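You operate a simulated robot arm through the tools that you are given. There is no shell and no other tool.

Carry out the task below with a simulated robot arm. There is one attempt and no reset: what you move stays moved.

JOB
Park the blue hose in its port, wind the slack in and lock the reel.
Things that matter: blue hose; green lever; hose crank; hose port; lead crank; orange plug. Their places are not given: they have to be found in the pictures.

The check looks at the end state, three seconds after you hand in, the way a careful person would. Anything else that was tipped, shoved, dropped, spilled or broken makes it a failure.

ROBOT AND FRAMES
A 6-joint arm with a two-finger parallel gripper, fixed in place. Base frame: the origin is at the foot of the arm, x ahead of it, y to its left, z up. Units: m, rad, N and s.
Its first joint turns from -2.897 to 2.897 rad. Payload 3.43 kg.
The TCP is the grasp point between the finger pads, 0.034 m short of the fingertips. In the tool frame z runs along the fingers and y along their closing line. The gripper opens to 0.128 m. The fingers are 0.024 m wide and 0.012 m thick; the gripper's body (0.048 by 0.13 m) begins 0.096 m behind the TCP.
Orientation is that of the tool frame in the base frame, as [roll, pitch, yaw] about the fixed x, y, z axes, in that order (R = Rz(yaw) Ry(pitch) Rx(roll)). With the fingers straight down and closing along the base's y, the tool's x points along the base's -x, its y along +y and its z along -z.

CONTROLS
- The arm moves only by the tool send_rows. Its argument "motion" is a list of rows, each a list of 3 entries, a list of its own where there are three numbers: the finger opening in cm, from 0 to 12.8, then the shift along the tool's x, y, z in cm, then the turn, a rotation vector about the tool's x, y, z in rad. In form: [[grip, [x, y, z], [wx, wy, wz]], ...]. A call has 1 to 20 rows; each row is the pose to reach, as a shift and turn from the pose commanded when the call began, along the tool's axes at that moment. A row lasts 0.2 s, in which the tool goes at most 0.05 m and 0.15 rad; a call with a longer step from one row to the next is refused whole, and so is a gripper value outside its range. Where a pose cannot be reached the arm comes as near as it can. A force on the tool above 40 N (or 10 N above the force at the start of the call, whichever is more), or a blocked arm, ends the call early, and 0.2 s more pass. The fingers move at their own pace (about 0.153 m/s each) and stop on an object; they squeeze with about 39 N. The grip force told is the motor's: it shows also when the fingers shut on nothing. Time passes only in rows, and 0.2 s behind the last, so rows that repeat a pose let the fingers close. The reply holds the time, the measured pose of the TCP, the force on the tool along the base axes, the opening and the grip force, in the units named above and with some noise, with the torque about the TCP (base axes, N m) and any sound that the robot's microphone picked up.
- Cameras (640 x 400 px; columns grow to the right, rows downward): "scene" is fixed at [0.3867, -0.5055, 1.2402]; the picture's right is [0.82, -0.57, 0.00], its down [-0.30, -0.44, -0.85] and it looks along [0.48, 0.70, -0.53] (base axes); focal length 368 px, centre (320, 200). "wrist" rides on the gripper at [0.076, -0.011, -0.16] in the tool frame; the picture's right is [0.15, 0.99, 0.00], its down [-0.88, 0.13, -0.46] and it looks along [-0.45, 0.07, 0.89] (tool axes); focal length 234 px, centre (320, 200).
- grab_frame(camera): a new picture of that camera. It takes no simulated time.
- point_at(camera, pixels): for up to 12 pixels [column, row] of the newest picture of that camera ("zoom" is the newest enlarged one), the place [x, y, z] in the base frame of the surface seen there, good to about 0.003 m, but the place of the scene camera against the robot may be out by one fixed shift of up to 0.018 m in any direction. It takes no simulated time.
- zoom(camera, box): a new picture of the part [left, top, right, bottom] of that camera's present view, enlarged. It takes no simulated time.
- job_done(): hands the job in; it is judged then, once.

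Leave the gripper open and the arm clear of the work at the hand-in unless told otherwise.

The tools are called as name(argument=value, ...) on one line, values as JSON. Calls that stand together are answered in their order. send_rows: Moves the arm, as the interface text tells. Its arguments: {"type":"object","properties":{"motion":{"type":"array","items":{"type":"array"}}},"required":["motion"]} The other tools are called the same way: grab_frame (camera) takes a picture; point_at (camera, pixels) gives the place of the surface under pixels of a picture; zoom (camera, box) takes an enlarged picture of a part of a camera's view; job_done () hands the job in.

At the start:

```text
t: 0.0
tcp_pos: [0.6847, 0.15, 0.8463]
ee_rot: [-3.141, 0.002, -3.14]
contact_force: [0.5, -0.8, 0.4]
moment: [0.01, -0.02, 0.01]
grip_width: 0.1281
grasp_force: 0.0
```

scene: 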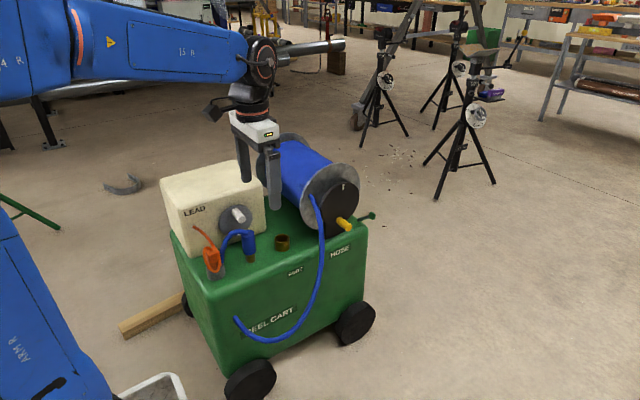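
wrist: 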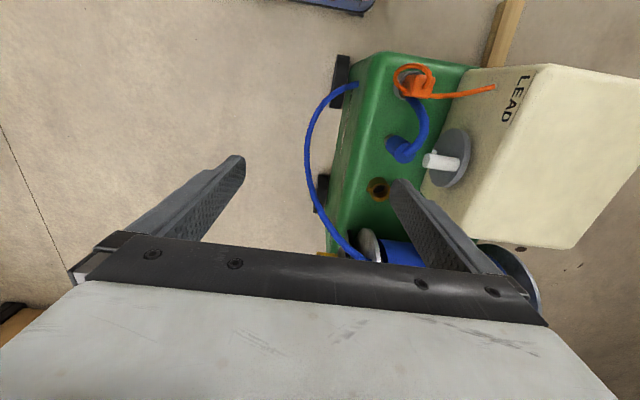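

The scene shows a green reel cart with a blue hose drum, an orange plug, a blue nozzle end, a brown port ring, a white lead crank, a yellow hose crank and a green lever on the right. I'll zoom in on these parts.

zoom(camera="scene", box=[150, 120, 390, 270])

zoom(camera="wrist", box=[300, 40, 540, 270])

```text
2.67 times, centred on (270, 195) of scene
```

zoom: 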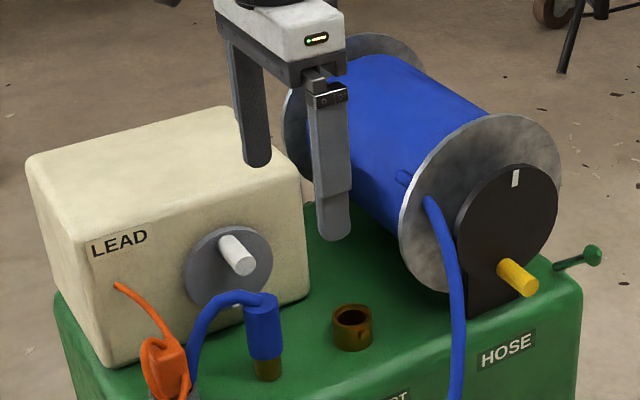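

```text
1.74 times, centred on (420, 155) of wrist
```

zoom: 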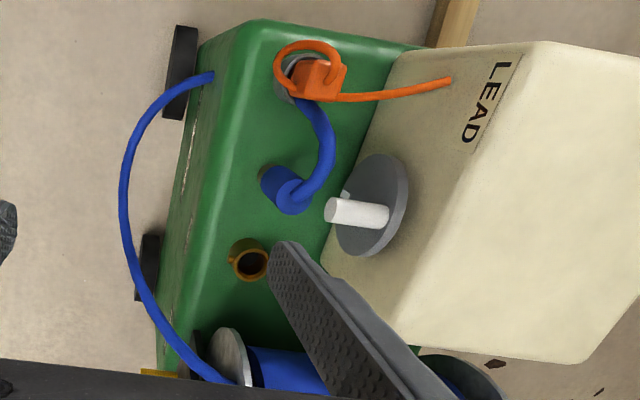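

I can see the blue hose end standing on the cart with a brass tip, and the brass port ring with a small nub or slot. I'll zoom in further on both, and on the lever and crank.

zoom(camera="scene", box=[190, 200, 310, 290])

zoom(camera="scene", box=[280, 160, 390, 270])

zoom(camera="wrist", box=[360, 60, 480, 210])

zoom(camera="scene", box=[160, 220, 400, 400])

```text
4.44 times, centred on (250, 245) of scene
```

zoom: 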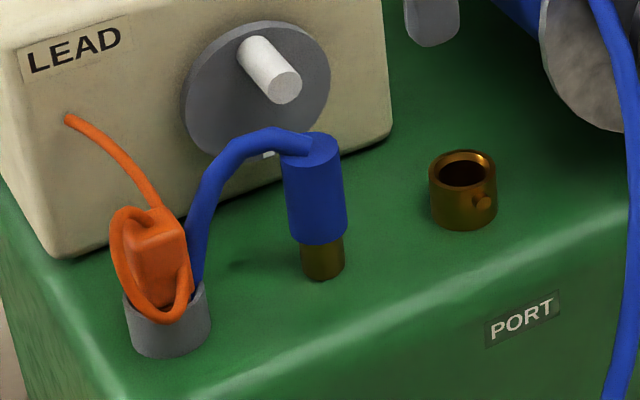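

```text
3.64 times, centred on (335, 215) of scene
```

zoom: 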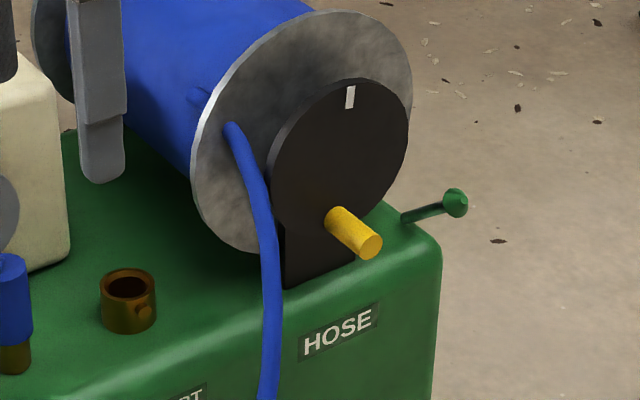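

```text
2.67 times, centred on (420, 135) of wrist
```

zoom: 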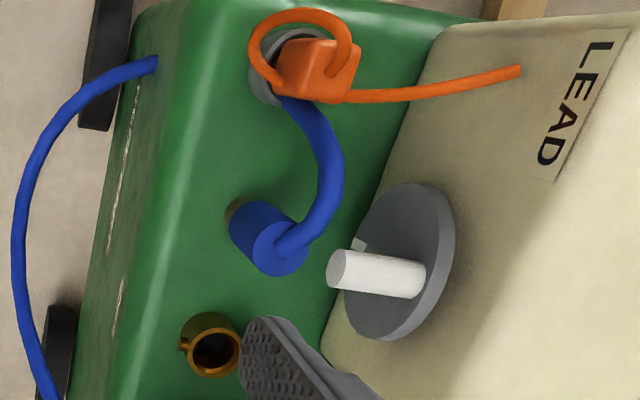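

```text
2.22 times, centred on (280, 310) of scene
```

zoom: 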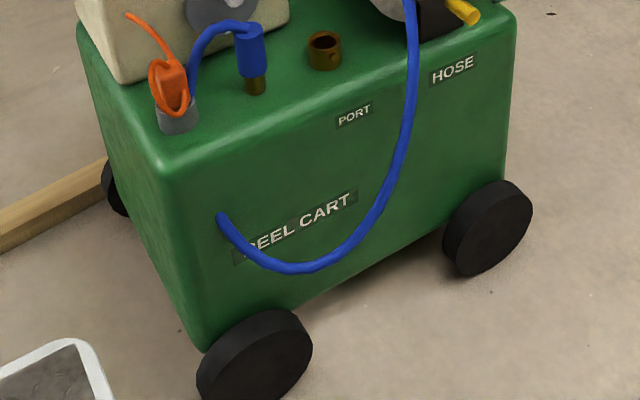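

I'll get 3D positions of the main features from the scene camera.

grab_frame(camera="scene")

point_at(camera="scene", pixels=[[248, 234], [250, 258], [281, 240], [288, 246], [211, 262], [213, 275], [239, 216], [344, 224], [374, 216], [350, 190], [265, 262], [237, 320]])

grab_frame(camera="wrist")

point_at(camera="wrist", pixels=[[400, 150], [390, 150], [377, 189], [369, 188], [417, 87], [402, 85], [430, 161], [462, 163], [380, 110], [440, 190], [408, 110], [425, 115]])

```text
taken
```

scene: 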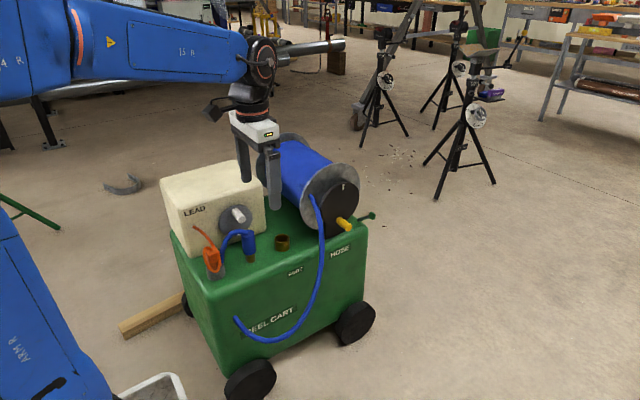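

```text
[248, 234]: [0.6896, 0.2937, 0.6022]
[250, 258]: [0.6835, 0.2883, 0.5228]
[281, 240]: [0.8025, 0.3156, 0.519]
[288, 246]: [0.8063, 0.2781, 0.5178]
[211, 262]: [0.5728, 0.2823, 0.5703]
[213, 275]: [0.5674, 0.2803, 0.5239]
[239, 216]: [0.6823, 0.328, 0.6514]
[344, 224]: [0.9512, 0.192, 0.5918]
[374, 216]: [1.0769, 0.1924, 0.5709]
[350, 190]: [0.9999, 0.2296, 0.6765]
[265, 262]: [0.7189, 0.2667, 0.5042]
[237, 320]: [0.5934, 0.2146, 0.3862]
```

```text
taken
```

wrist: 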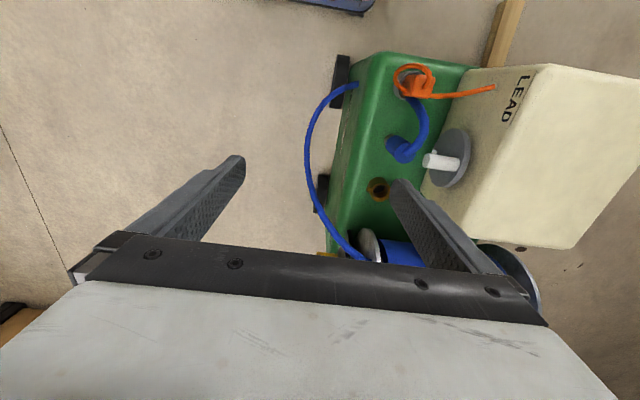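

```text
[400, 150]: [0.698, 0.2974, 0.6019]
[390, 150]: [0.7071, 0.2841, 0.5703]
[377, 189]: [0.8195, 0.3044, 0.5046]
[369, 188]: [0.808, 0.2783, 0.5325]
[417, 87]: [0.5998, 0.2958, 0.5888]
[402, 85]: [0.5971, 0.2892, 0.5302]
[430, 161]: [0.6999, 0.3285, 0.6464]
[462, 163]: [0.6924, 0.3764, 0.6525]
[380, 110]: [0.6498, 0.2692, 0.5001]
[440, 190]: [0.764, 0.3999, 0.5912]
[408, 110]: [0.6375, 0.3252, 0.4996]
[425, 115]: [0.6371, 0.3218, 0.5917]
```

The wrist camera should be more accurate. Before moving closer I'll check the heights of the LEAD box and the drum so I don't touch them.

point_at(camera="wrist", pixels=[[540, 80], [600, 90], [560, 160], [620, 170], [500, 200], [560, 235], [495, 80], [520, 290], [372, 240], [405, 253], [325, 253], [470, 80]])

point_at(camera="scene", pixels=[[180, 180], [230, 168], [330, 170], [270, 150], [310, 160], [335, 200], [340, 215], [312, 200], [318, 215], [290, 165], [280, 200], [372, 217]])

```text
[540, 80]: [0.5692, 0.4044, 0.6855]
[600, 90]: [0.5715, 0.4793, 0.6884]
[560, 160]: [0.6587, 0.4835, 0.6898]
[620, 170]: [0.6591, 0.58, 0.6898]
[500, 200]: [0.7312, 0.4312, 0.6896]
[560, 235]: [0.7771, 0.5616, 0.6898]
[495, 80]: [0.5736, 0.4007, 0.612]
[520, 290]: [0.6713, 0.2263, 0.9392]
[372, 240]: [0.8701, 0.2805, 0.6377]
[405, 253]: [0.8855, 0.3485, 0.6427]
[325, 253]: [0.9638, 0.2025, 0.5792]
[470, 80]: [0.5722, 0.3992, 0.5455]
```

```text
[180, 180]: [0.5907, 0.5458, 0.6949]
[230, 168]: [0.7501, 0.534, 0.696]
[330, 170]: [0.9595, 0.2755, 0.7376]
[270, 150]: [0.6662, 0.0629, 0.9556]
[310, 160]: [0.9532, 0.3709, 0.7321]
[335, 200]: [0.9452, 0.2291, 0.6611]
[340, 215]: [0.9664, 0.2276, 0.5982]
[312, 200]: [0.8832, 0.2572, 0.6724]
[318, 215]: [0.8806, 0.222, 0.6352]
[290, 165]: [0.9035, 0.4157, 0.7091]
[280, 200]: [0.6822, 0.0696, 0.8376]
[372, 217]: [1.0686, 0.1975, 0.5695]
```

The box top is at z≈0.69 and its front face at y≈0.40. I'll move the wrist camera above the nozzle, plug and cup area, with the TCP at about (0.55, 0.28, 0.75) and clear of everything, to look closer.

send_rows(motion=[[12.8, [2.3, 2.2, 1.6], [0, 0, 0]], [12.8, [4.6, 4.4, 3.2], [0, 0, 0]], [12.8, [6.9, 6.6, 4.9], [0, 0, 0]], [12.8, [9.2, 8.8, 6.6], [0, 0, 0]], [12.8, [11.5, 11.0, 8.3], [0, 0, 0]], [12.8, [13.5, 13.0, 10], [0, 0, 0]], [12.8, [13.5, 13.0, 10], [0, 0, 0]]])

grab_frame(camera="wrist")

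grab_frame(camera="scene")

```text
t: 1.6
tcp_pos: [0.5477, 0.2809, 0.7459]
ee_rot: [-3.141, 0.002, -3.14]
contact_force: [0.0, -1.2, 0.3]
moment: [-0.01, 0.0, 0.02]
grip_width: 0.1275
grasp_force: 0.1
```

```text
taken
```

wrist: 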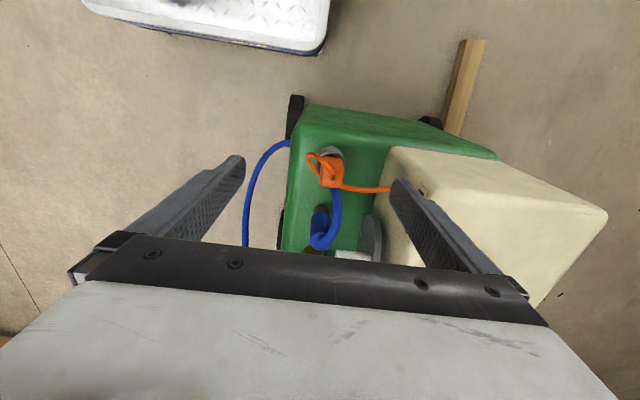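

```text
taken
```

scene: 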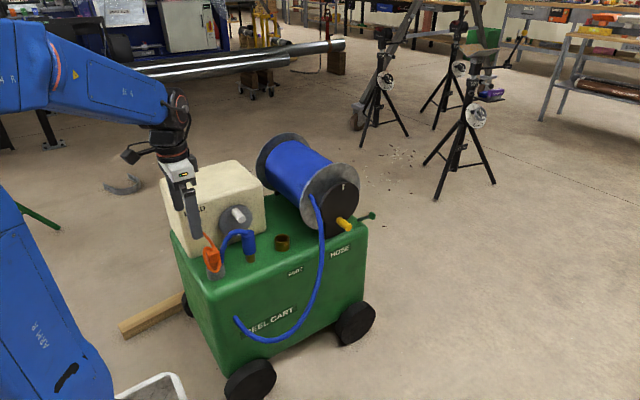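

Now the gripper hides some of it, so I'll zoom on the plug, cup and nozzle in the wrist view and on the unobstructed drum in the scene view.

zoom(camera="wrist", box=[270, 120, 400, 260])

zoom(camera="scene", box=[240, 120, 400, 270])

```text
2.86 times, centred on (335, 190) of wrist
```

zoom: 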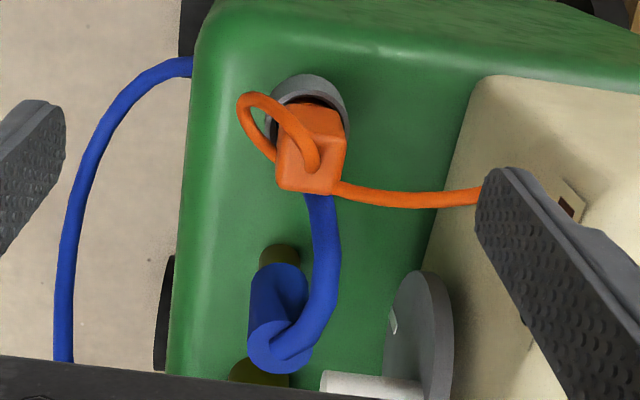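

```text
2.67 times, centred on (320, 195) of scene
```

zoom: 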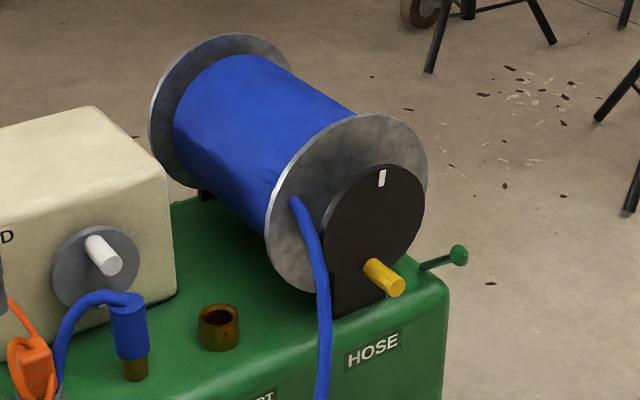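

I'll measure points along the blue tail, the orange plug, the cup and the orange lead in this closer view.

zoom(camera="wrist", box=[290, 135, 370, 195])

point_at(camera="wrist", pixels=[[333, 190], [337, 205], [336, 222], [320, 242], [322, 222], [320, 208], [330, 152], [341, 160], [330, 172], [340, 175], [360, 189], [310, 160]])

```text
6.67 times, centred on (330, 165) of wrist
```

zoom: 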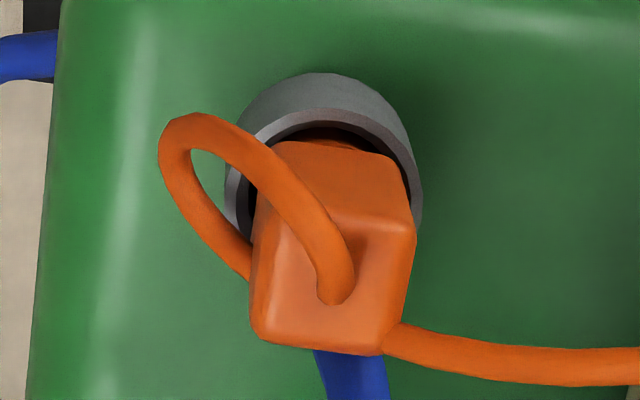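

```text
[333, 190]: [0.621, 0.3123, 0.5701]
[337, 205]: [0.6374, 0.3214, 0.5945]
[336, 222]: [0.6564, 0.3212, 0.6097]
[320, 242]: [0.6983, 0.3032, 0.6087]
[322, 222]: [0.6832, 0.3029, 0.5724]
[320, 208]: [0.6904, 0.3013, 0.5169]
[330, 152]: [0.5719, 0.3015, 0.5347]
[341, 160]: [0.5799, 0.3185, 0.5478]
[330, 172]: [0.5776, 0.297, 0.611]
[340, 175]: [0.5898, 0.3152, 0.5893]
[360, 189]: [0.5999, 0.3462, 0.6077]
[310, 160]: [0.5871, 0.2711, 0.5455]
```

I'll look very closely at the nozzle's brass tip and the port ring for any key, slot or pin.

zoom(camera="scene", box=[235, 222, 300, 268])

zoom(camera="scene", box=[190, 220, 260, 285])

zoom(camera="scene", box=[320, 170, 390, 250])

```text
8.70 times, centred on (268, 245) of scene
```

zoom: 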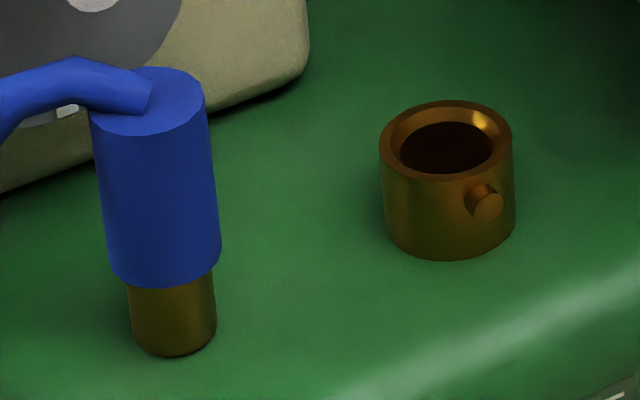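

```text
6.15 times, centred on (225, 252) of scene
```

zoom: 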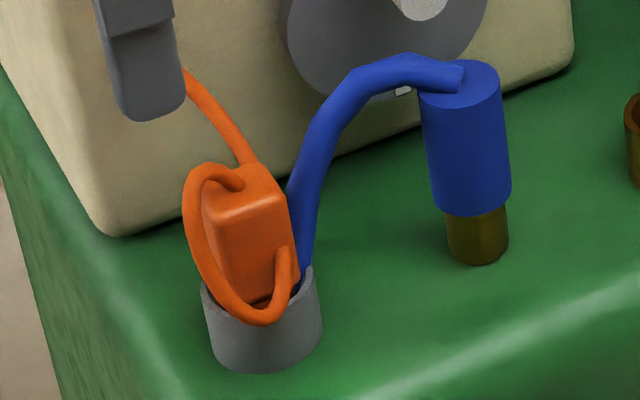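

```text
5.00 times, centred on (355, 210) of scene
```

zoom: 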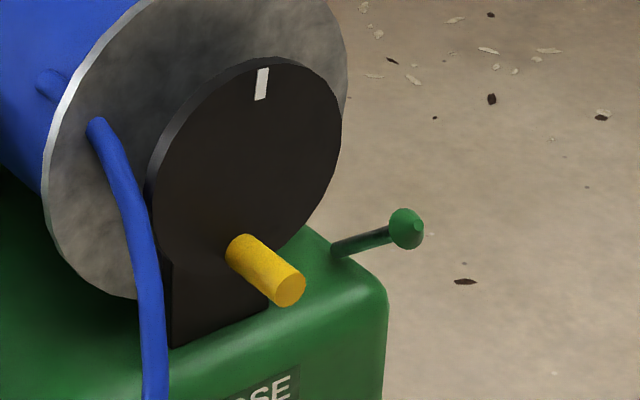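

This shows that the blue tail comes out of the grey cup at about (0.60, 0.30), and the orange plug sits in the same cup next to it. The orange lead loops around the plug, not around the hose. Next I'll inspect the reel, crank and lever by raising the arm and moving it to about (0.90, 0.10, 0.88), well above the drum top (0.74).

send_rows(motion=[[12.8, [0, 0, -4.5], [0, 0, 0]], [12.8, [0, 0, -9], [0, 0, 0]], [12.8, [0, 0, -13], [0, 0, 0]], [12.8, [-4, -2, -13], [0, 0, 0]], [12.8, [-8, -4, -13], [0, 0, 0]], [12.8, [-12, -6, -13], [0, 0, 0]], [12.8, [-16, -8, -13], [0, 0, 0]], [12.8, [-20, -10, -13], [0, 0, 0]], [12.8, [-24, -12, -13], [0, 0, 0]], [12.8, [-28, -14, -13], [0, 0, 0]], [12.8, [-32, -16, -13], [0, 0, 0]], [12.8, [-35, -18, -13], [0, 0, 0]], [12.8, [-35, -18, -13], [0, 0, 0]]])

grab_frame(camera="wrist")

grab_frame(camera="scene")

```text
t: 4.4
tcp_pos: [0.904, 0.0999, 0.8787]
ee_rot: [-3.141, 0.002, -3.14]
contact_force: [-0.1, -0.1, 0.2]
moment: [0.01, 0.0, 0.02]
grip_width: 0.128
grasp_force: 0.0
```

```text
taken
```

wrist: 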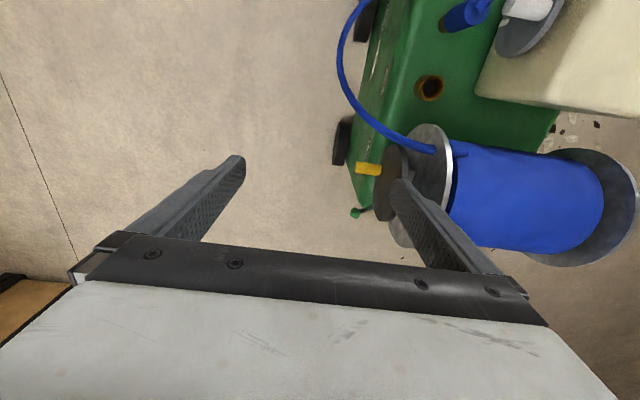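

```text
taken
```

scene: 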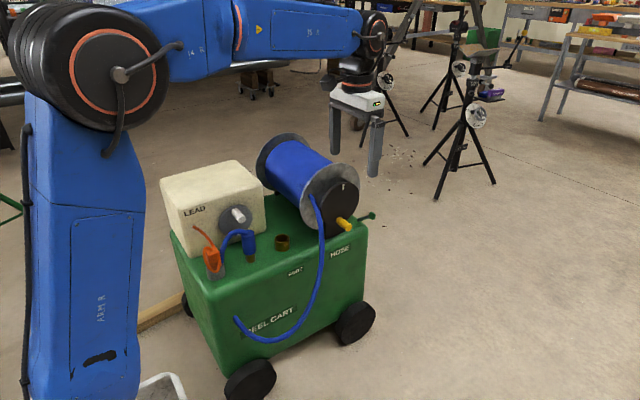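

The view here is good. I'll zoom in on the crank, lever and port in the wrist view, then measure.

zoom(camera="wrist", box=[330, 120, 470, 250])

point_at(camera="wrist", pixels=[[360, 168], [368, 169], [380, 169], [356, 212], [365, 208], [390, 180], [432, 150], [420, 146], [448, 150], [429, 87], [470, 200], [520, 200]])

zoom(camera="wrist", box=[400, 0, 560, 120])

```text
3.08 times, centred on (400, 185) of wrist
```

zoom: 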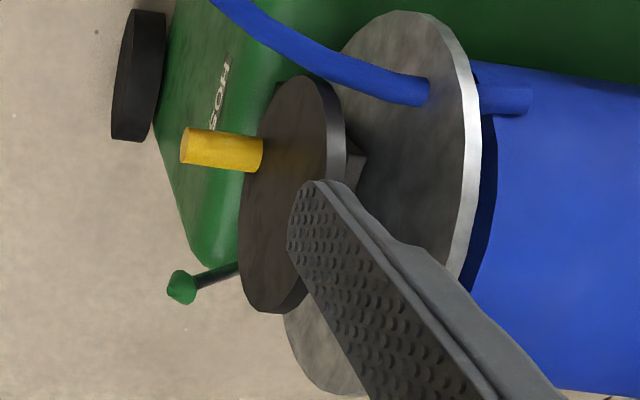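

```text
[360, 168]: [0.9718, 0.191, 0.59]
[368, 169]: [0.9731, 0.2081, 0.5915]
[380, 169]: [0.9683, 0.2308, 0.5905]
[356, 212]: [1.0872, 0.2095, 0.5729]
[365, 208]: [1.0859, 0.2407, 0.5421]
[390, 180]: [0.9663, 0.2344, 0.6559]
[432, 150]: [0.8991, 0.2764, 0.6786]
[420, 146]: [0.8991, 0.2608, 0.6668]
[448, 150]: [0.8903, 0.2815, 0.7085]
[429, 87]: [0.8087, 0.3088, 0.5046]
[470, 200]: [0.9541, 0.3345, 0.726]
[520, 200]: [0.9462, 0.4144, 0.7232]
```

```text
3.33 times, centred on (480, 60) of wrist
```

zoom: 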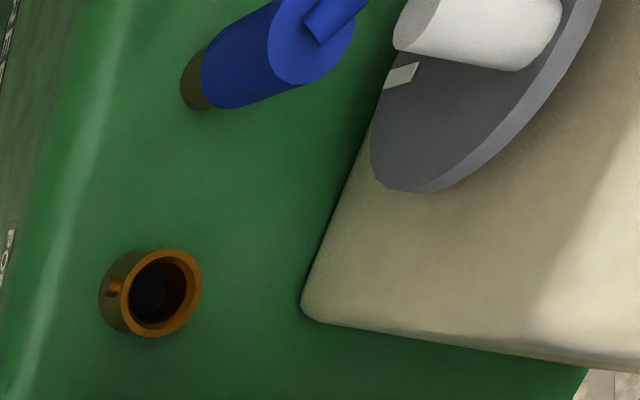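

I'll measure the crank disc rim and white mark, the lever rod, and the flange using the scene camera, on a fresh frame.

point_at(camera="scene", pixels=[[323, 201], [357, 195], [345, 184], [343, 187], [340, 203], [354, 208], [372, 215], [366, 217], [362, 219], [346, 226], [337, 219], [341, 222]])

zoom(camera="scene", box=[315, 175, 395, 240])

```text
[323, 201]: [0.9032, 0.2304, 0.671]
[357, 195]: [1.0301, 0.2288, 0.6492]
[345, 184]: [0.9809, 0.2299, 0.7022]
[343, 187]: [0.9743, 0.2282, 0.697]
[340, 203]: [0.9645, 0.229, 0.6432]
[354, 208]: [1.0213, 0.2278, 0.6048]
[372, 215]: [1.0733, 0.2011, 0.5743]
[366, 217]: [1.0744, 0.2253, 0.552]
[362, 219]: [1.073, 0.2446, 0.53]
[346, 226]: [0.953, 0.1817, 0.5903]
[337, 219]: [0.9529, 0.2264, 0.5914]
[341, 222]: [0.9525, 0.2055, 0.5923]
```

```text
6.15 times, centred on (355, 208) of scene
```

zoom: 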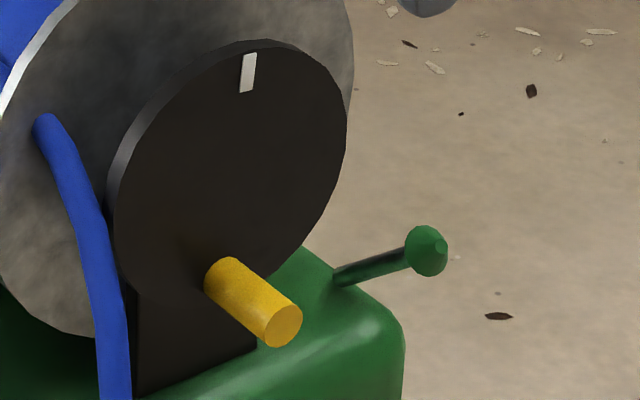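

Scene readings look shifted by about (+0.017, +0.005, −0.003) relative to the wrist readings. Next I'll look at the crank and lever from the front. To do that I'll back off to −y and turn the tool to point along +y with the camera on top, which also tests whether this cranking posture is reachable.

send_rows(motion=[[12.8, [0, -3, 1], [-0.0806, 0.0806, 0.0806]], [12.8, [0, -6, 2], [-0.1612, 0.1612, 0.1612]], [12.8, [0, -9, 3], [-0.2418, 0.2418, 0.2418]], [12.8, [0, -12, 4], [-0.3224, 0.3224, 0.3224]], [12.8, [0, -14, 5], [-0.403, 0.403, 0.403]], [12.8, [0, -16, 6], [-0.4836, 0.4836, 0.4836]], [12.8, [0, -18, 7], [-0.5642, 0.5642, 0.5642]], [12.8, [0, -20, 8], [-0.6448, 0.6448, 0.6448]], [12.8, [0, -22, 9], [-0.7254, 0.7254, 0.7254]], [12.8, [0, -24, 10], [-0.806, 0.806, 0.806]], [12.8, [0, -25, 11], [-0.8866, 0.8866, 0.8866]], [12.8, [0, -25, 12], [-0.9672, 0.9672, 0.9672]], [12.8, [0, -25, 13], [-1.0478, 1.0478, 1.0478]], [12.8, [0, -25, 14], [-1.1284, 1.1284, 1.1284]], [12.8, [0, -25, 15], [-1.209, 1.209, 1.209]], [12.8, [0, -25, 15], [-1.209, 1.209, 1.209]]])

grab_frame(camera="wrist")

grab_frame(camera="scene")

```text
t: 7.8
tcp_pos: [0.9021, -0.1485, 0.7277]
ee_rot: [0.752, -1.569, -2.322]
contact_force: [0.0, 0.0, -1.1]
moment: [0.03, 0.02, -0.01]
grip_width: 0.128
grasp_force: 0.1
```

```text
taken
```

wrist: 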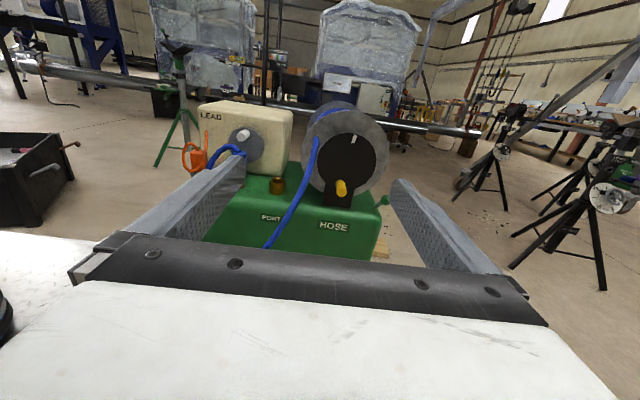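

```text
taken
```

scene: 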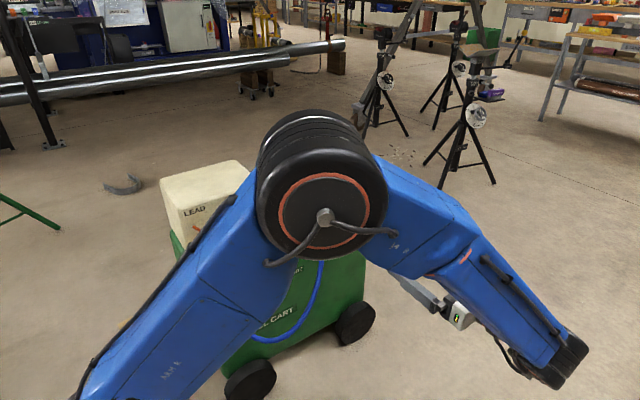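

The horizontal posture is reachable. I'll zoom in on the front view of the crank, lever and hose.

zoom(camera="wrist", box=[290, 90, 400, 250])

zoom(camera="wrist", box=[170, 90, 310, 240])

point_at(camera="wrist", pixels=[[341, 187], [354, 140], [347, 163], [384, 200], [378, 206], [374, 158], [321, 160], [317, 140], [313, 152], [307, 175], [294, 205], [277, 187]])

```text
2.50 times, centred on (345, 170) of wrist
```

zoom: 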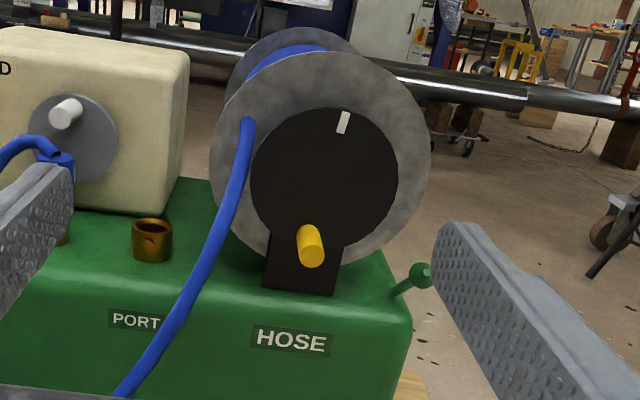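

```text
2.67 times, centred on (240, 165) of wrist
```

zoom: 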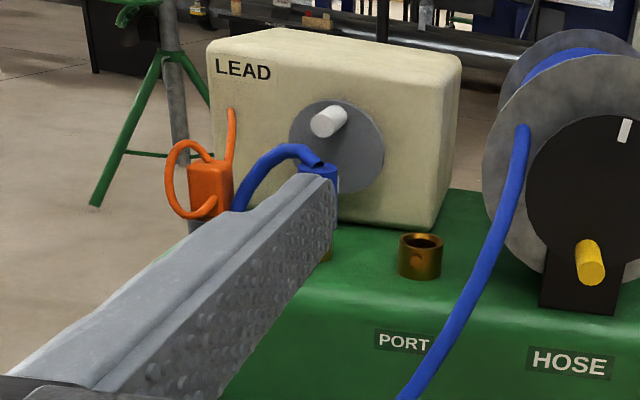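

```text
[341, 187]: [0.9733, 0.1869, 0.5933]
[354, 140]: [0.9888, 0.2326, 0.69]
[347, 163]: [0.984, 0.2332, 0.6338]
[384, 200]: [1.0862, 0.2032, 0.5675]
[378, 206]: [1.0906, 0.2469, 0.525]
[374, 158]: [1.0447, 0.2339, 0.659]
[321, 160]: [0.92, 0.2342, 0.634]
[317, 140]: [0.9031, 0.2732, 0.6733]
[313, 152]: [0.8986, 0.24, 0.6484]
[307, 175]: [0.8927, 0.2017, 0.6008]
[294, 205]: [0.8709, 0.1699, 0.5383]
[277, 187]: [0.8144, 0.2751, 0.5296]
```

Now I have good numbers:
- **Crank:** centre about (0.984, 0.643) in x–z, with the handle at about (0.973, 0.583) and y from 0.187 to 0.234.
- **Lever:** knob at about (1.087, 0.205, 0.57).

I still want to see where the lever pivots, so I'll shift right to look along the cart's right side.

send_rows(motion=[[12.8, [0, 4, 0], [0, 0, 0]], [12.8, [0, 8, 0], [0, 0, 0]], [12.8, [0, 12, 0], [0, 0, 0]], [12.8, [0, 16, 0], [0, 0, 0]], [12.8, [0, 20, 0], [0, 0, 0]], [12.8, [0, 24, 0], [0, 0, 0]], [12.8, [0, 24, 0], [0, 0, 0]]])

grab_frame(camera="wrist")

```text
t: 9.4
tcp_pos: [1.1401, -0.1487, 0.7274]
ee_rot: [1.114, -1.569, -2.683]
contact_force: [-0.6, -0.6, 0.1]
moment: [0.01, -0.01, -0.02]
grip_width: 0.128
grasp_force: 0.0
```

```text
taken
```

wrist: 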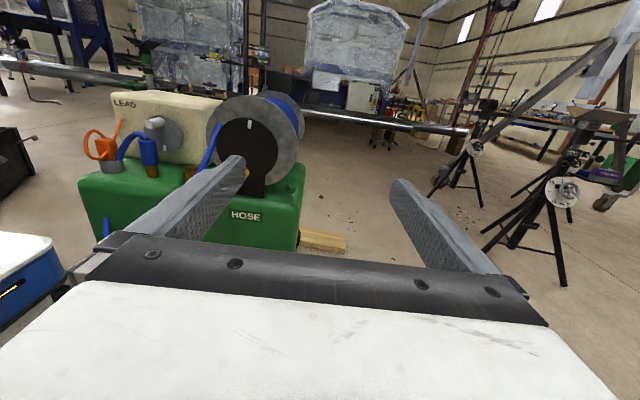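

I'll zoom in around (285, 185), where the lever should be, and also on the plug and cup area at left.

zoom(camera="wrist", box=[240, 140, 340, 260])

zoom(camera="wrist", box=[70, 80, 260, 200])

```text
3.33 times, centred on (290, 200) of wrist
```

zoom: 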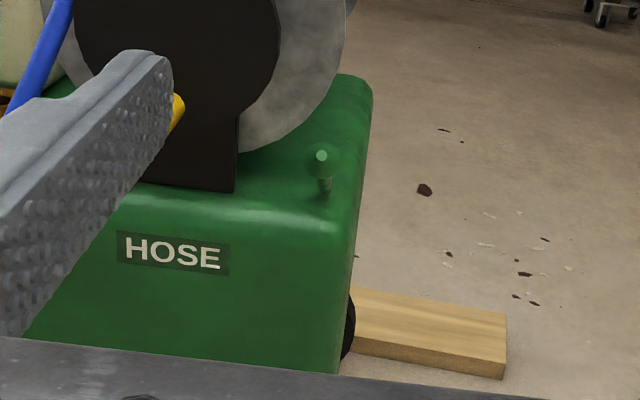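

```text
3.33 times, centred on (165, 140) of wrist
```

zoom: 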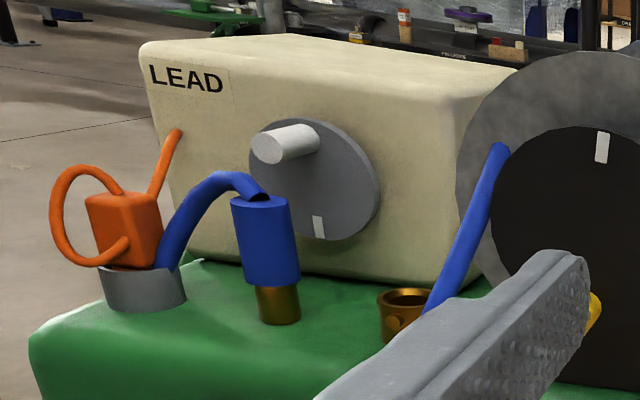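

The lever stands on the cart top near the right edge, tilted toward the front (−y). The nozzle has no slot on any side I can see, so it's plain and round. The blue tail runs into the grey cup beside the orange plug.

Next is grasping the nozzle. The white lead crank handle is close by at (0.70, 0.33, 0.65) and the hose leaves toward −x, so I'll use a tool-down grasp with the fingers closing along a 45° line. First I'll raise the arm and rotate.

send_rows(motion=[[12.8, [4.4, 0, 0], [0, 0, 0]], [12.8, [8.8, 0, 0], [0, 0, 0]], [12.8, [13.2, 0, 0], [0, 0, 0]], [12.8, [17.6, 0, 0], [0, 0, 0]], [12.8, [22, 0, 0], [0, 0, 0]], [12.8, [22, -2, 2], [0.0472, -0.114, -0.0472]], [12.8, [22, -4, 4], [0.0944, -0.228, -0.0944]], [12.8, [22, -6, 6], [0.1417, -0.342, -0.1417]], [12.8, [22, -8, 8], [0.1889, -0.4561, -0.1889]], [12.8, [22, -10, 10], [0.2361, -0.5701, -0.2361]], [12.8, [22, -12, 12], [0.2833, -0.6841, -0.2833]], [12.8, [22, -14, 14], [0.3306, -0.7981, -0.3306]], [12.8, [22, -16, 16], [0.3778, -0.9121, -0.3778]], [12.8, [22, -18, 18], [0.425, -1.0261, -0.425]], [12.8, [22, -20, 20], [0.4722, -1.1402, -0.4722]], [12.8, [22, -22, 22], [0.5195, -1.2542, -0.5195]], [12.8, [22, -24, 24], [0.5667, -1.3682, -0.5667]], [12.8, [22, -26, 26], [0.6139, -1.4822, -0.6139]], [12.8, [22, -26, 26], [0.6139, -1.4822, -0.6139]]])

grab_frame(camera="scene")

```text
t: 13.4
tcp_pos: [0.8779, 0.1097, 0.9468]
ee_rot: [-3.141, 0.001, 2.357]
contact_force: [0.7, 0.0, 0.1]
moment: [0.0, -0.01, -0.02]
grip_width: 0.1283
grasp_force: 0.1
```

```text
taken
```

scene: 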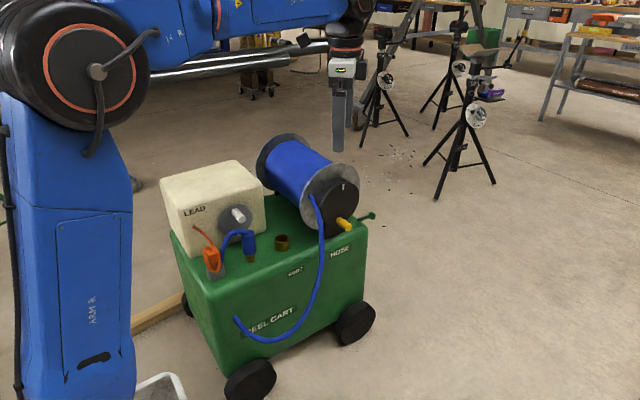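

The tool points down with the fingers on the 45° line. I'll move to about (0.62, 0.35, 0.82), above the LEAD box, so the wrist camera can locate the nozzle and port.

send_rows(motion=[[12.8, [4, -0.1, 1], [0, 0, 0]], [12.8, [8, -0.3, 2], [0, 0, 0]], [12.8, [12, -0.4, 3.5], [0, 0, 0]], [12.8, [16, -0.6, 5], [0, 0, 0]], [12.8, [20, -0.7, 6.5], [0, 0, 0]], [12.8, [24, -0.9, 8], [0, 0, 0]], [12.8, [28, -1.0, 9.5], [0, 0, 0]], [12.8, [32, -1.2, 11], [0, 0, 0]], [12.8, [35.2, -1.3, 12.7], [0, 0, 0]], [12.8, [35.2, -1.3, 12.7], [0, 0, 0]]])

grab_frame(camera="wrist")

grab_frame(camera="scene")

```text
t: 15.6
tcp_pos: [0.6211, 0.3489, 0.8205]
ee_rot: [3.14, 0.001, 2.358]
contact_force: [-0.1, 0.5, 0.8]
moment: [-0.02, 0.01, 0.0]
grip_width: 0.128
grasp_force: 0.0
```

```text
taken
```

wrist: 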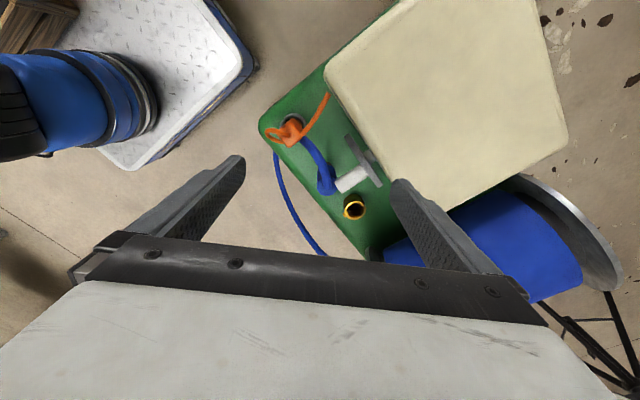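

```text
taken
```

scene: 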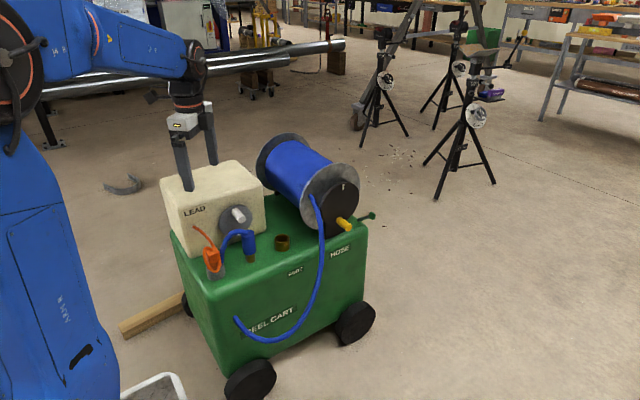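

The nozzle is at about (325, 188), the port at about (354, 206) and the white crank handle at about (350, 178). I'll zoom in and measure all of them.

zoom(camera="wrist", box=[255, 100, 395, 230])

zoom(camera="wrist", box=[305, 160, 385, 225])

```text
3.08 times, centred on (325, 165) of wrist
```

zoom: 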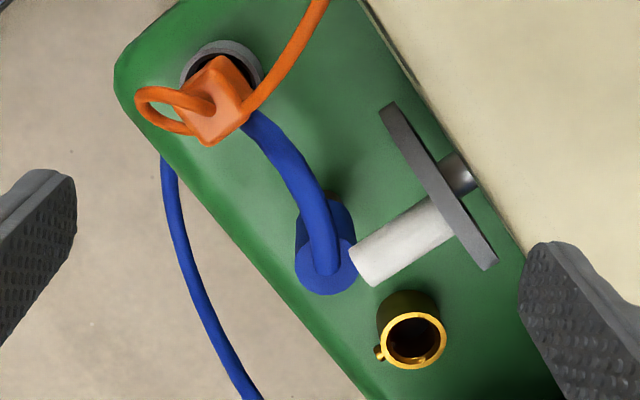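

```text
6.15 times, centred on (345, 192) of wrist
```

zoom: 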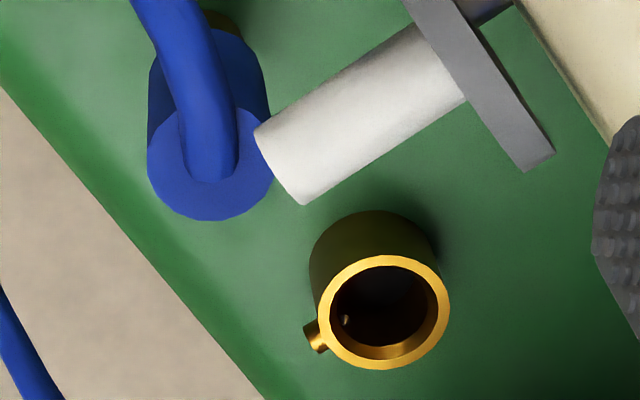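

I'll measure the port rim (four points), the nozzle top rim and the white crank handle end in this zoom.

point_at(camera="zoom", pixels=[[324, 310], [446, 305], [385, 260], [378, 364], [316, 337], [155, 175], [262, 175], [205, 215], [245, 130], [300, 190], [270, 140], [370, 110]])

```text
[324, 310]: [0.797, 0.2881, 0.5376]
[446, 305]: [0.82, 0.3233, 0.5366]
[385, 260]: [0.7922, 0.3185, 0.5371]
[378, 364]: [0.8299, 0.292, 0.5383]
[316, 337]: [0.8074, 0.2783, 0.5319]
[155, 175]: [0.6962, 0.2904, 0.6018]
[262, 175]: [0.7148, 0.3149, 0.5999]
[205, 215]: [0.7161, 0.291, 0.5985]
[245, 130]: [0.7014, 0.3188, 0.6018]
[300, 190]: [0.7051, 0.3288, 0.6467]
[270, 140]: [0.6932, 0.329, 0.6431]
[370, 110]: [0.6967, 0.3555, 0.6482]
```

The numbers are:
- **Port:** centre about (0.810, 0.3055), rim z about 0.5375.
- **Nozzle:** axis about (0.704, 0.303), top z about 0.602.
- **White handle:** tip about (0.699, 0.328, 0.638).

A straight-down grasp would be too close to both the white handle and the tail. I'll come in from the front instead, with the tool tilted 45° (heading +y and down) and the fingers closing along x below the tail. First I'll go to a standoff at about (0.704, 0.10, 0.80).

send_rows(motion=[[12.8, [-3, -1.5, 0], [0, 0, 0]], [12.8, [-6, -3, 0], [-0.0385, 0.093, 0.093]], [12.8, [-9, -4.5, 0], [-0.077, 0.186, 0.186]], [12.8, [-12, -6, 0], [-0.1155, 0.2789, 0.2789]], [12.8, [-15, -7.5, 0], [-0.154, 0.3719, 0.3719]], [10, [-18, -9, 0.5], [-0.1926, 0.4649, 0.4649]], [8, [-21, -10.5, 1], [-0.2311, 0.5579, 0.5579]], [6, [-23.3, -11.5, 2], [-0.2696, 0.6508, 0.6508]], [6, [-23.3, -11.5, 2], [-0.3081, 0.7438, 0.7438]], [6, [-23.3, -11.5, 2], [-0.3081, 0.7438, 0.7438]]])

grab_frame(camera="wrist")

grab_frame(camera="scene")

```text
t: 17.8
tcp_pos: [0.7063, 0.1041, 0.8012]
ee_rot: [3.138, -0.787, 1.571]
contact_force: [0.3, 0.1, -0.3]
moment: [-0.03, 0.0, 0.02]
grip_width: 0.0601
grasp_force: 0.1
```

```text
taken
```

wrist: 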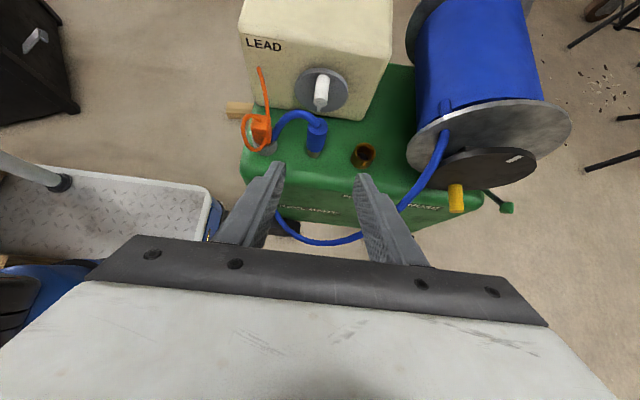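

```text
taken
```

scene: 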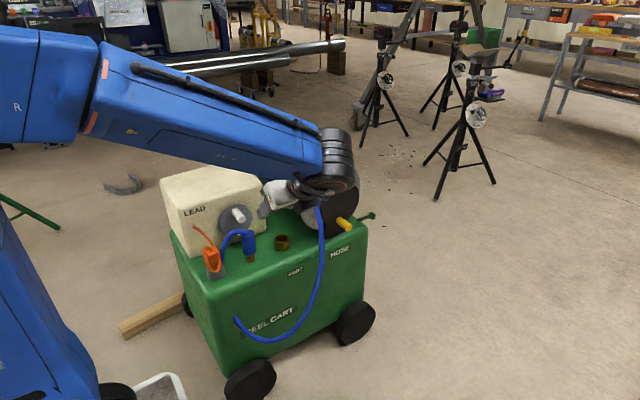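

This view is excellent, with the nozzle at about (316, 138) and the port at about (363, 154). I'll zoom in to refine the positions.

zoom(camera="wrist", box=[235, 60, 395, 180])

zoom(camera="wrist", box=[295, 100, 385, 175])

```text
3.33 times, centred on (315, 120) of wrist
```

zoom: 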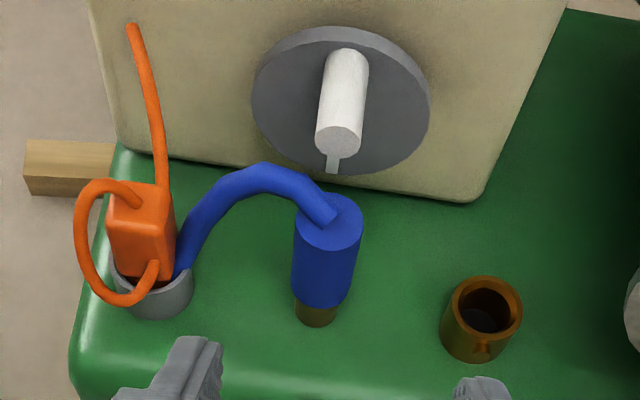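

```text
5.33 times, centred on (340, 138) of wrist
```

zoom: 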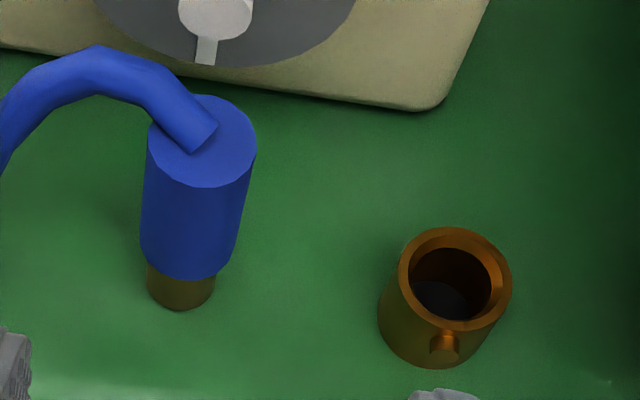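

I'll measure the nozzle edges (top and bottom) and the port rim in this zoom.

point_at(camera="zoom", pixels=[[150, 150], [252, 140], [215, 183], [225, 100], [145, 240], [230, 255], [190, 295], [405, 285], [507, 275], [455, 325], [452, 232], [445, 345]])

```text
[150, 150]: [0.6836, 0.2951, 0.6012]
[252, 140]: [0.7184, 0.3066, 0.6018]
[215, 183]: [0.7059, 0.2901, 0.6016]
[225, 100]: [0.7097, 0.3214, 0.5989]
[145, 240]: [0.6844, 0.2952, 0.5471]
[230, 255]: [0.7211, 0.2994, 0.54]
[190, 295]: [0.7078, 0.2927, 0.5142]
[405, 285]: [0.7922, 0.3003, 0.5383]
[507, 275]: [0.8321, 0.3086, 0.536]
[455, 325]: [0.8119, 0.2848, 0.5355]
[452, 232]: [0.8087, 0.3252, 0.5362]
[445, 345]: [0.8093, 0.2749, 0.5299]
```

The nozzle axis is about (0.702, 0.304) and the port centre about (0.811, 0.305). I'll align laterally and go in along the tool axis, stopping about 4 cm short with a 6 cm opening.

send_rows(motion=[[6, [-2.7, -0.43, 0], [0, 0, 0]], [6, [-2.7, -0.43, 4.5], [0, 0, 0]], [6, [-2.7, -0.43, 9], [0, 0, 0]], [6, [-2.7, -0.43, 13.5], [0, 0, 0]], [6, [-2.7, -0.43, 18], [0, 0, 0]], [6, [-2.7, -0.43, 22], [0, 0, 0]], [6, [-2.7, -0.43, 25], [0, 0, 0]], [6, [-2.7, -0.43, 26.5], [0, 0, 0]], [6, [-2.7, -0.43, 26.5], [0, 0, 0]]])

grab_frame(camera="wrist")

grab_frame(camera="scene")

```text
t: 19.8
tcp_pos: [0.6981, 0.2712, 0.593]
ee_rot: [3.139, -0.786, 1.574]
contact_force: [-0.8, -0.6, -1.0]
moment: [-0.01, -0.02, 0.01]
grip_width: 0.0603
grasp_force: 0.0
```

```text
taken
```

wrist: 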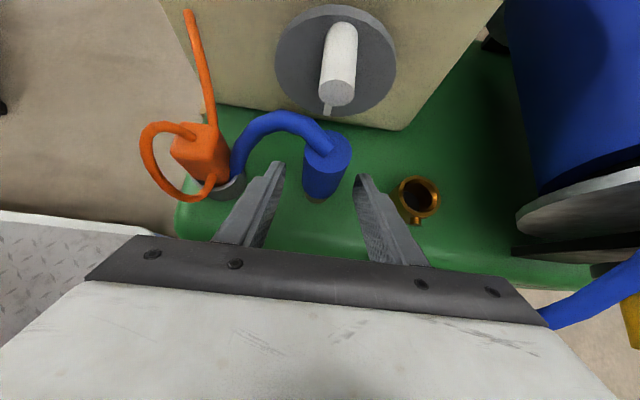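

```text
taken
```

scene: 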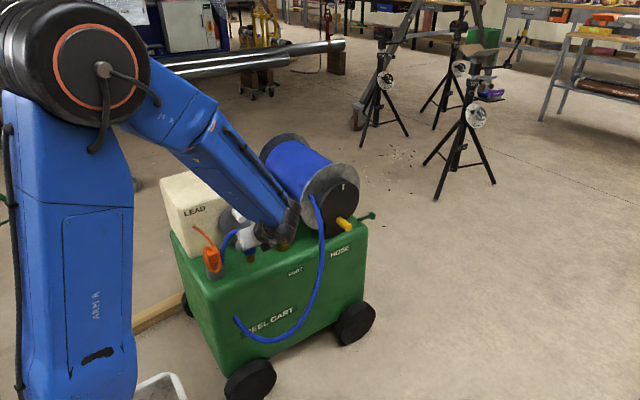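

The nozzle sits slightly right of the middle of the fingers. I'll shift 0.4 cm in +x, advance the last 4.2 cm, then look again before closing.

send_rows(motion=[[6, [0.1, 0.4, 0], [0, 0, 0]], [6, [0.2, 0.4, 2], [0, 0, 0]], [6, [0.2, 0.4, 3.2], [0, 0, 0]], [6, [0.2, 0.4, 4.2], [0, 0, 0]], [6, [0.2, 0.4, 4.2], [0, 0, 0]]])

grab_frame(camera="wrist")

zoom(camera="scene", box=[180, 190, 310, 290])

```text
t: 21.0
tcp_pos: [0.7043, 0.3027, 0.5646]
ee_rot: [3.141, -0.786, 1.573]
contact_force: [-0.3, 1.0, -0.3]
moment: [0.04, 0.0, -0.02]
grip_width: 0.0601
grasp_force: 0.1
```

```text
taken
```

wrist: 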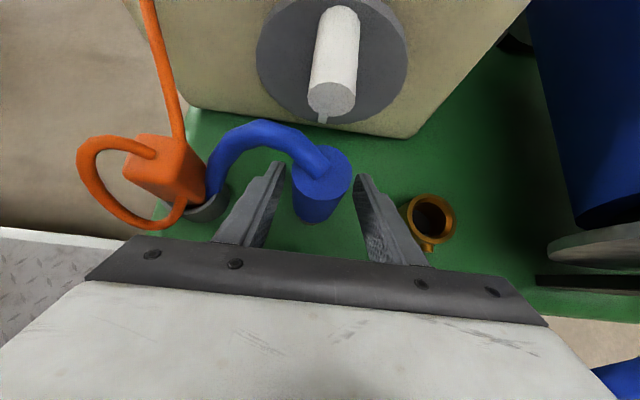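

```text
4.00 times, centred on (245, 240) of scene
```

zoom: 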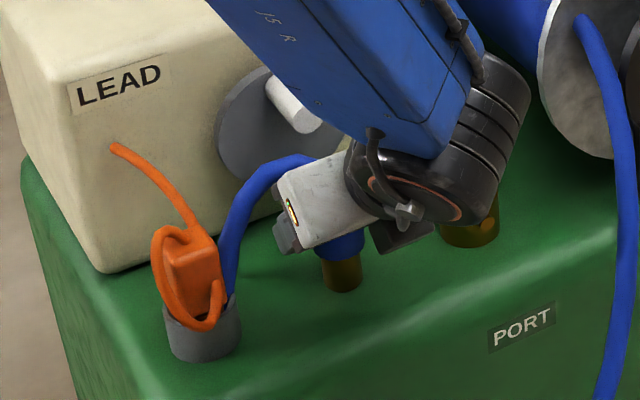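

The nozzle is between the fingers and the tail is clear above them. I'll close the gripper on it.

send_rows(motion=[[4, [0, 0, 0], [0, 0, 0]], [2.5, [0, 0, 0], [0, 0, 0]], [2.5, [0, 0, 0], [0, 0, 0]], [2.5, [0, 0, 0], [0, 0, 0]]])

grab_frame(camera="wrist")

```text
t: 22.0
tcp_pos: [0.7039, 0.3032, 0.5648]
ee_rot: [3.14, -0.787, 1.576]
contact_force: [-0.6, 0.1, -1.1]
moment: [-0.01, 0.1, 0.0]
grip_width: 0.037
grasp_force: 39.1
```

```text
taken
```

wrist: 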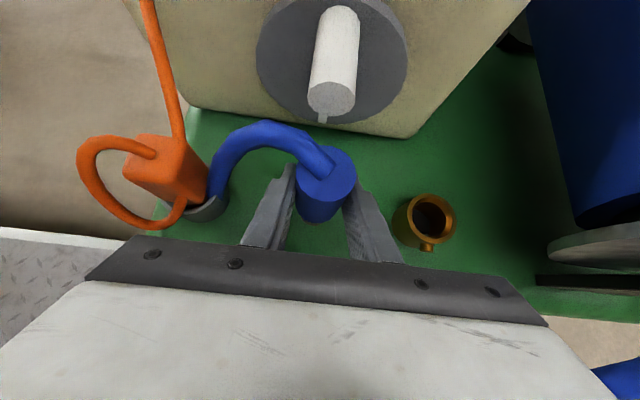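

I have a firm grip at 37 mm wide. I'll lift slowly by 2 cm and watch the force and the orange plug.

send_rows(motion=[[2.5, [0.35, 0, -0.35], [0, 0, 0]], [2.5, [0.7, 0, -0.7], [0, 0, 0]], [2.5, [1.06, 0, -1.06], [0, 0, 0]], [2.5, [1.41, 0, -1.41], [0, 0, 0]], [2.5, [1.41, 0, -1.41], [0, 0, 0]]])

grab_frame(camera="wrist")

zoom(camera="scene", box=[180, 190, 310, 290])

```text
t: 23.2
tcp_pos: [0.705, 0.3032, 0.5843]
ee_rot: [3.14, -0.784, 1.574]
contact_force: [-0.7, -0.3, -2.1]
moment: [0.0, 0.0, 0.02]
grip_width: 0.0369
grasp_force: 39.3
```

```text
taken
```

wrist: 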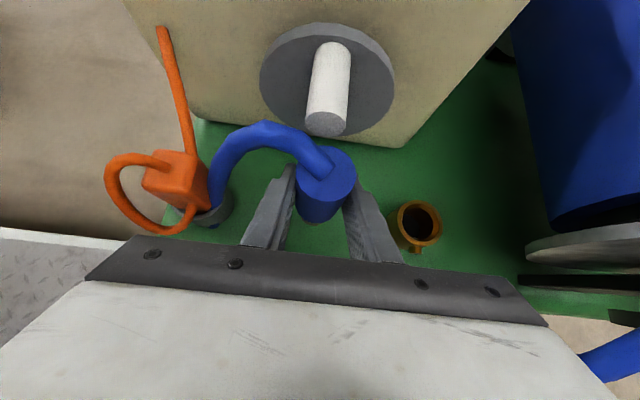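

```text
4.00 times, centred on (245, 240) of scene
```

zoom: 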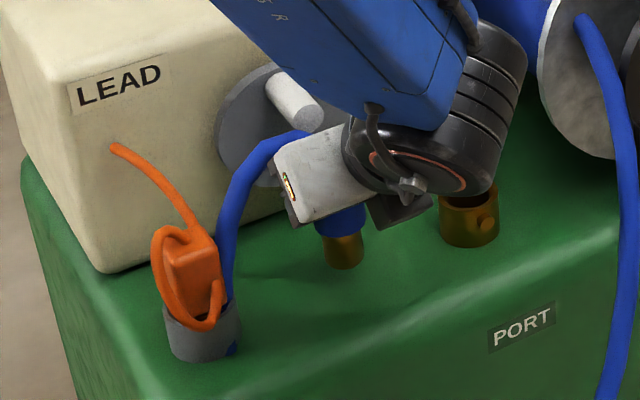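

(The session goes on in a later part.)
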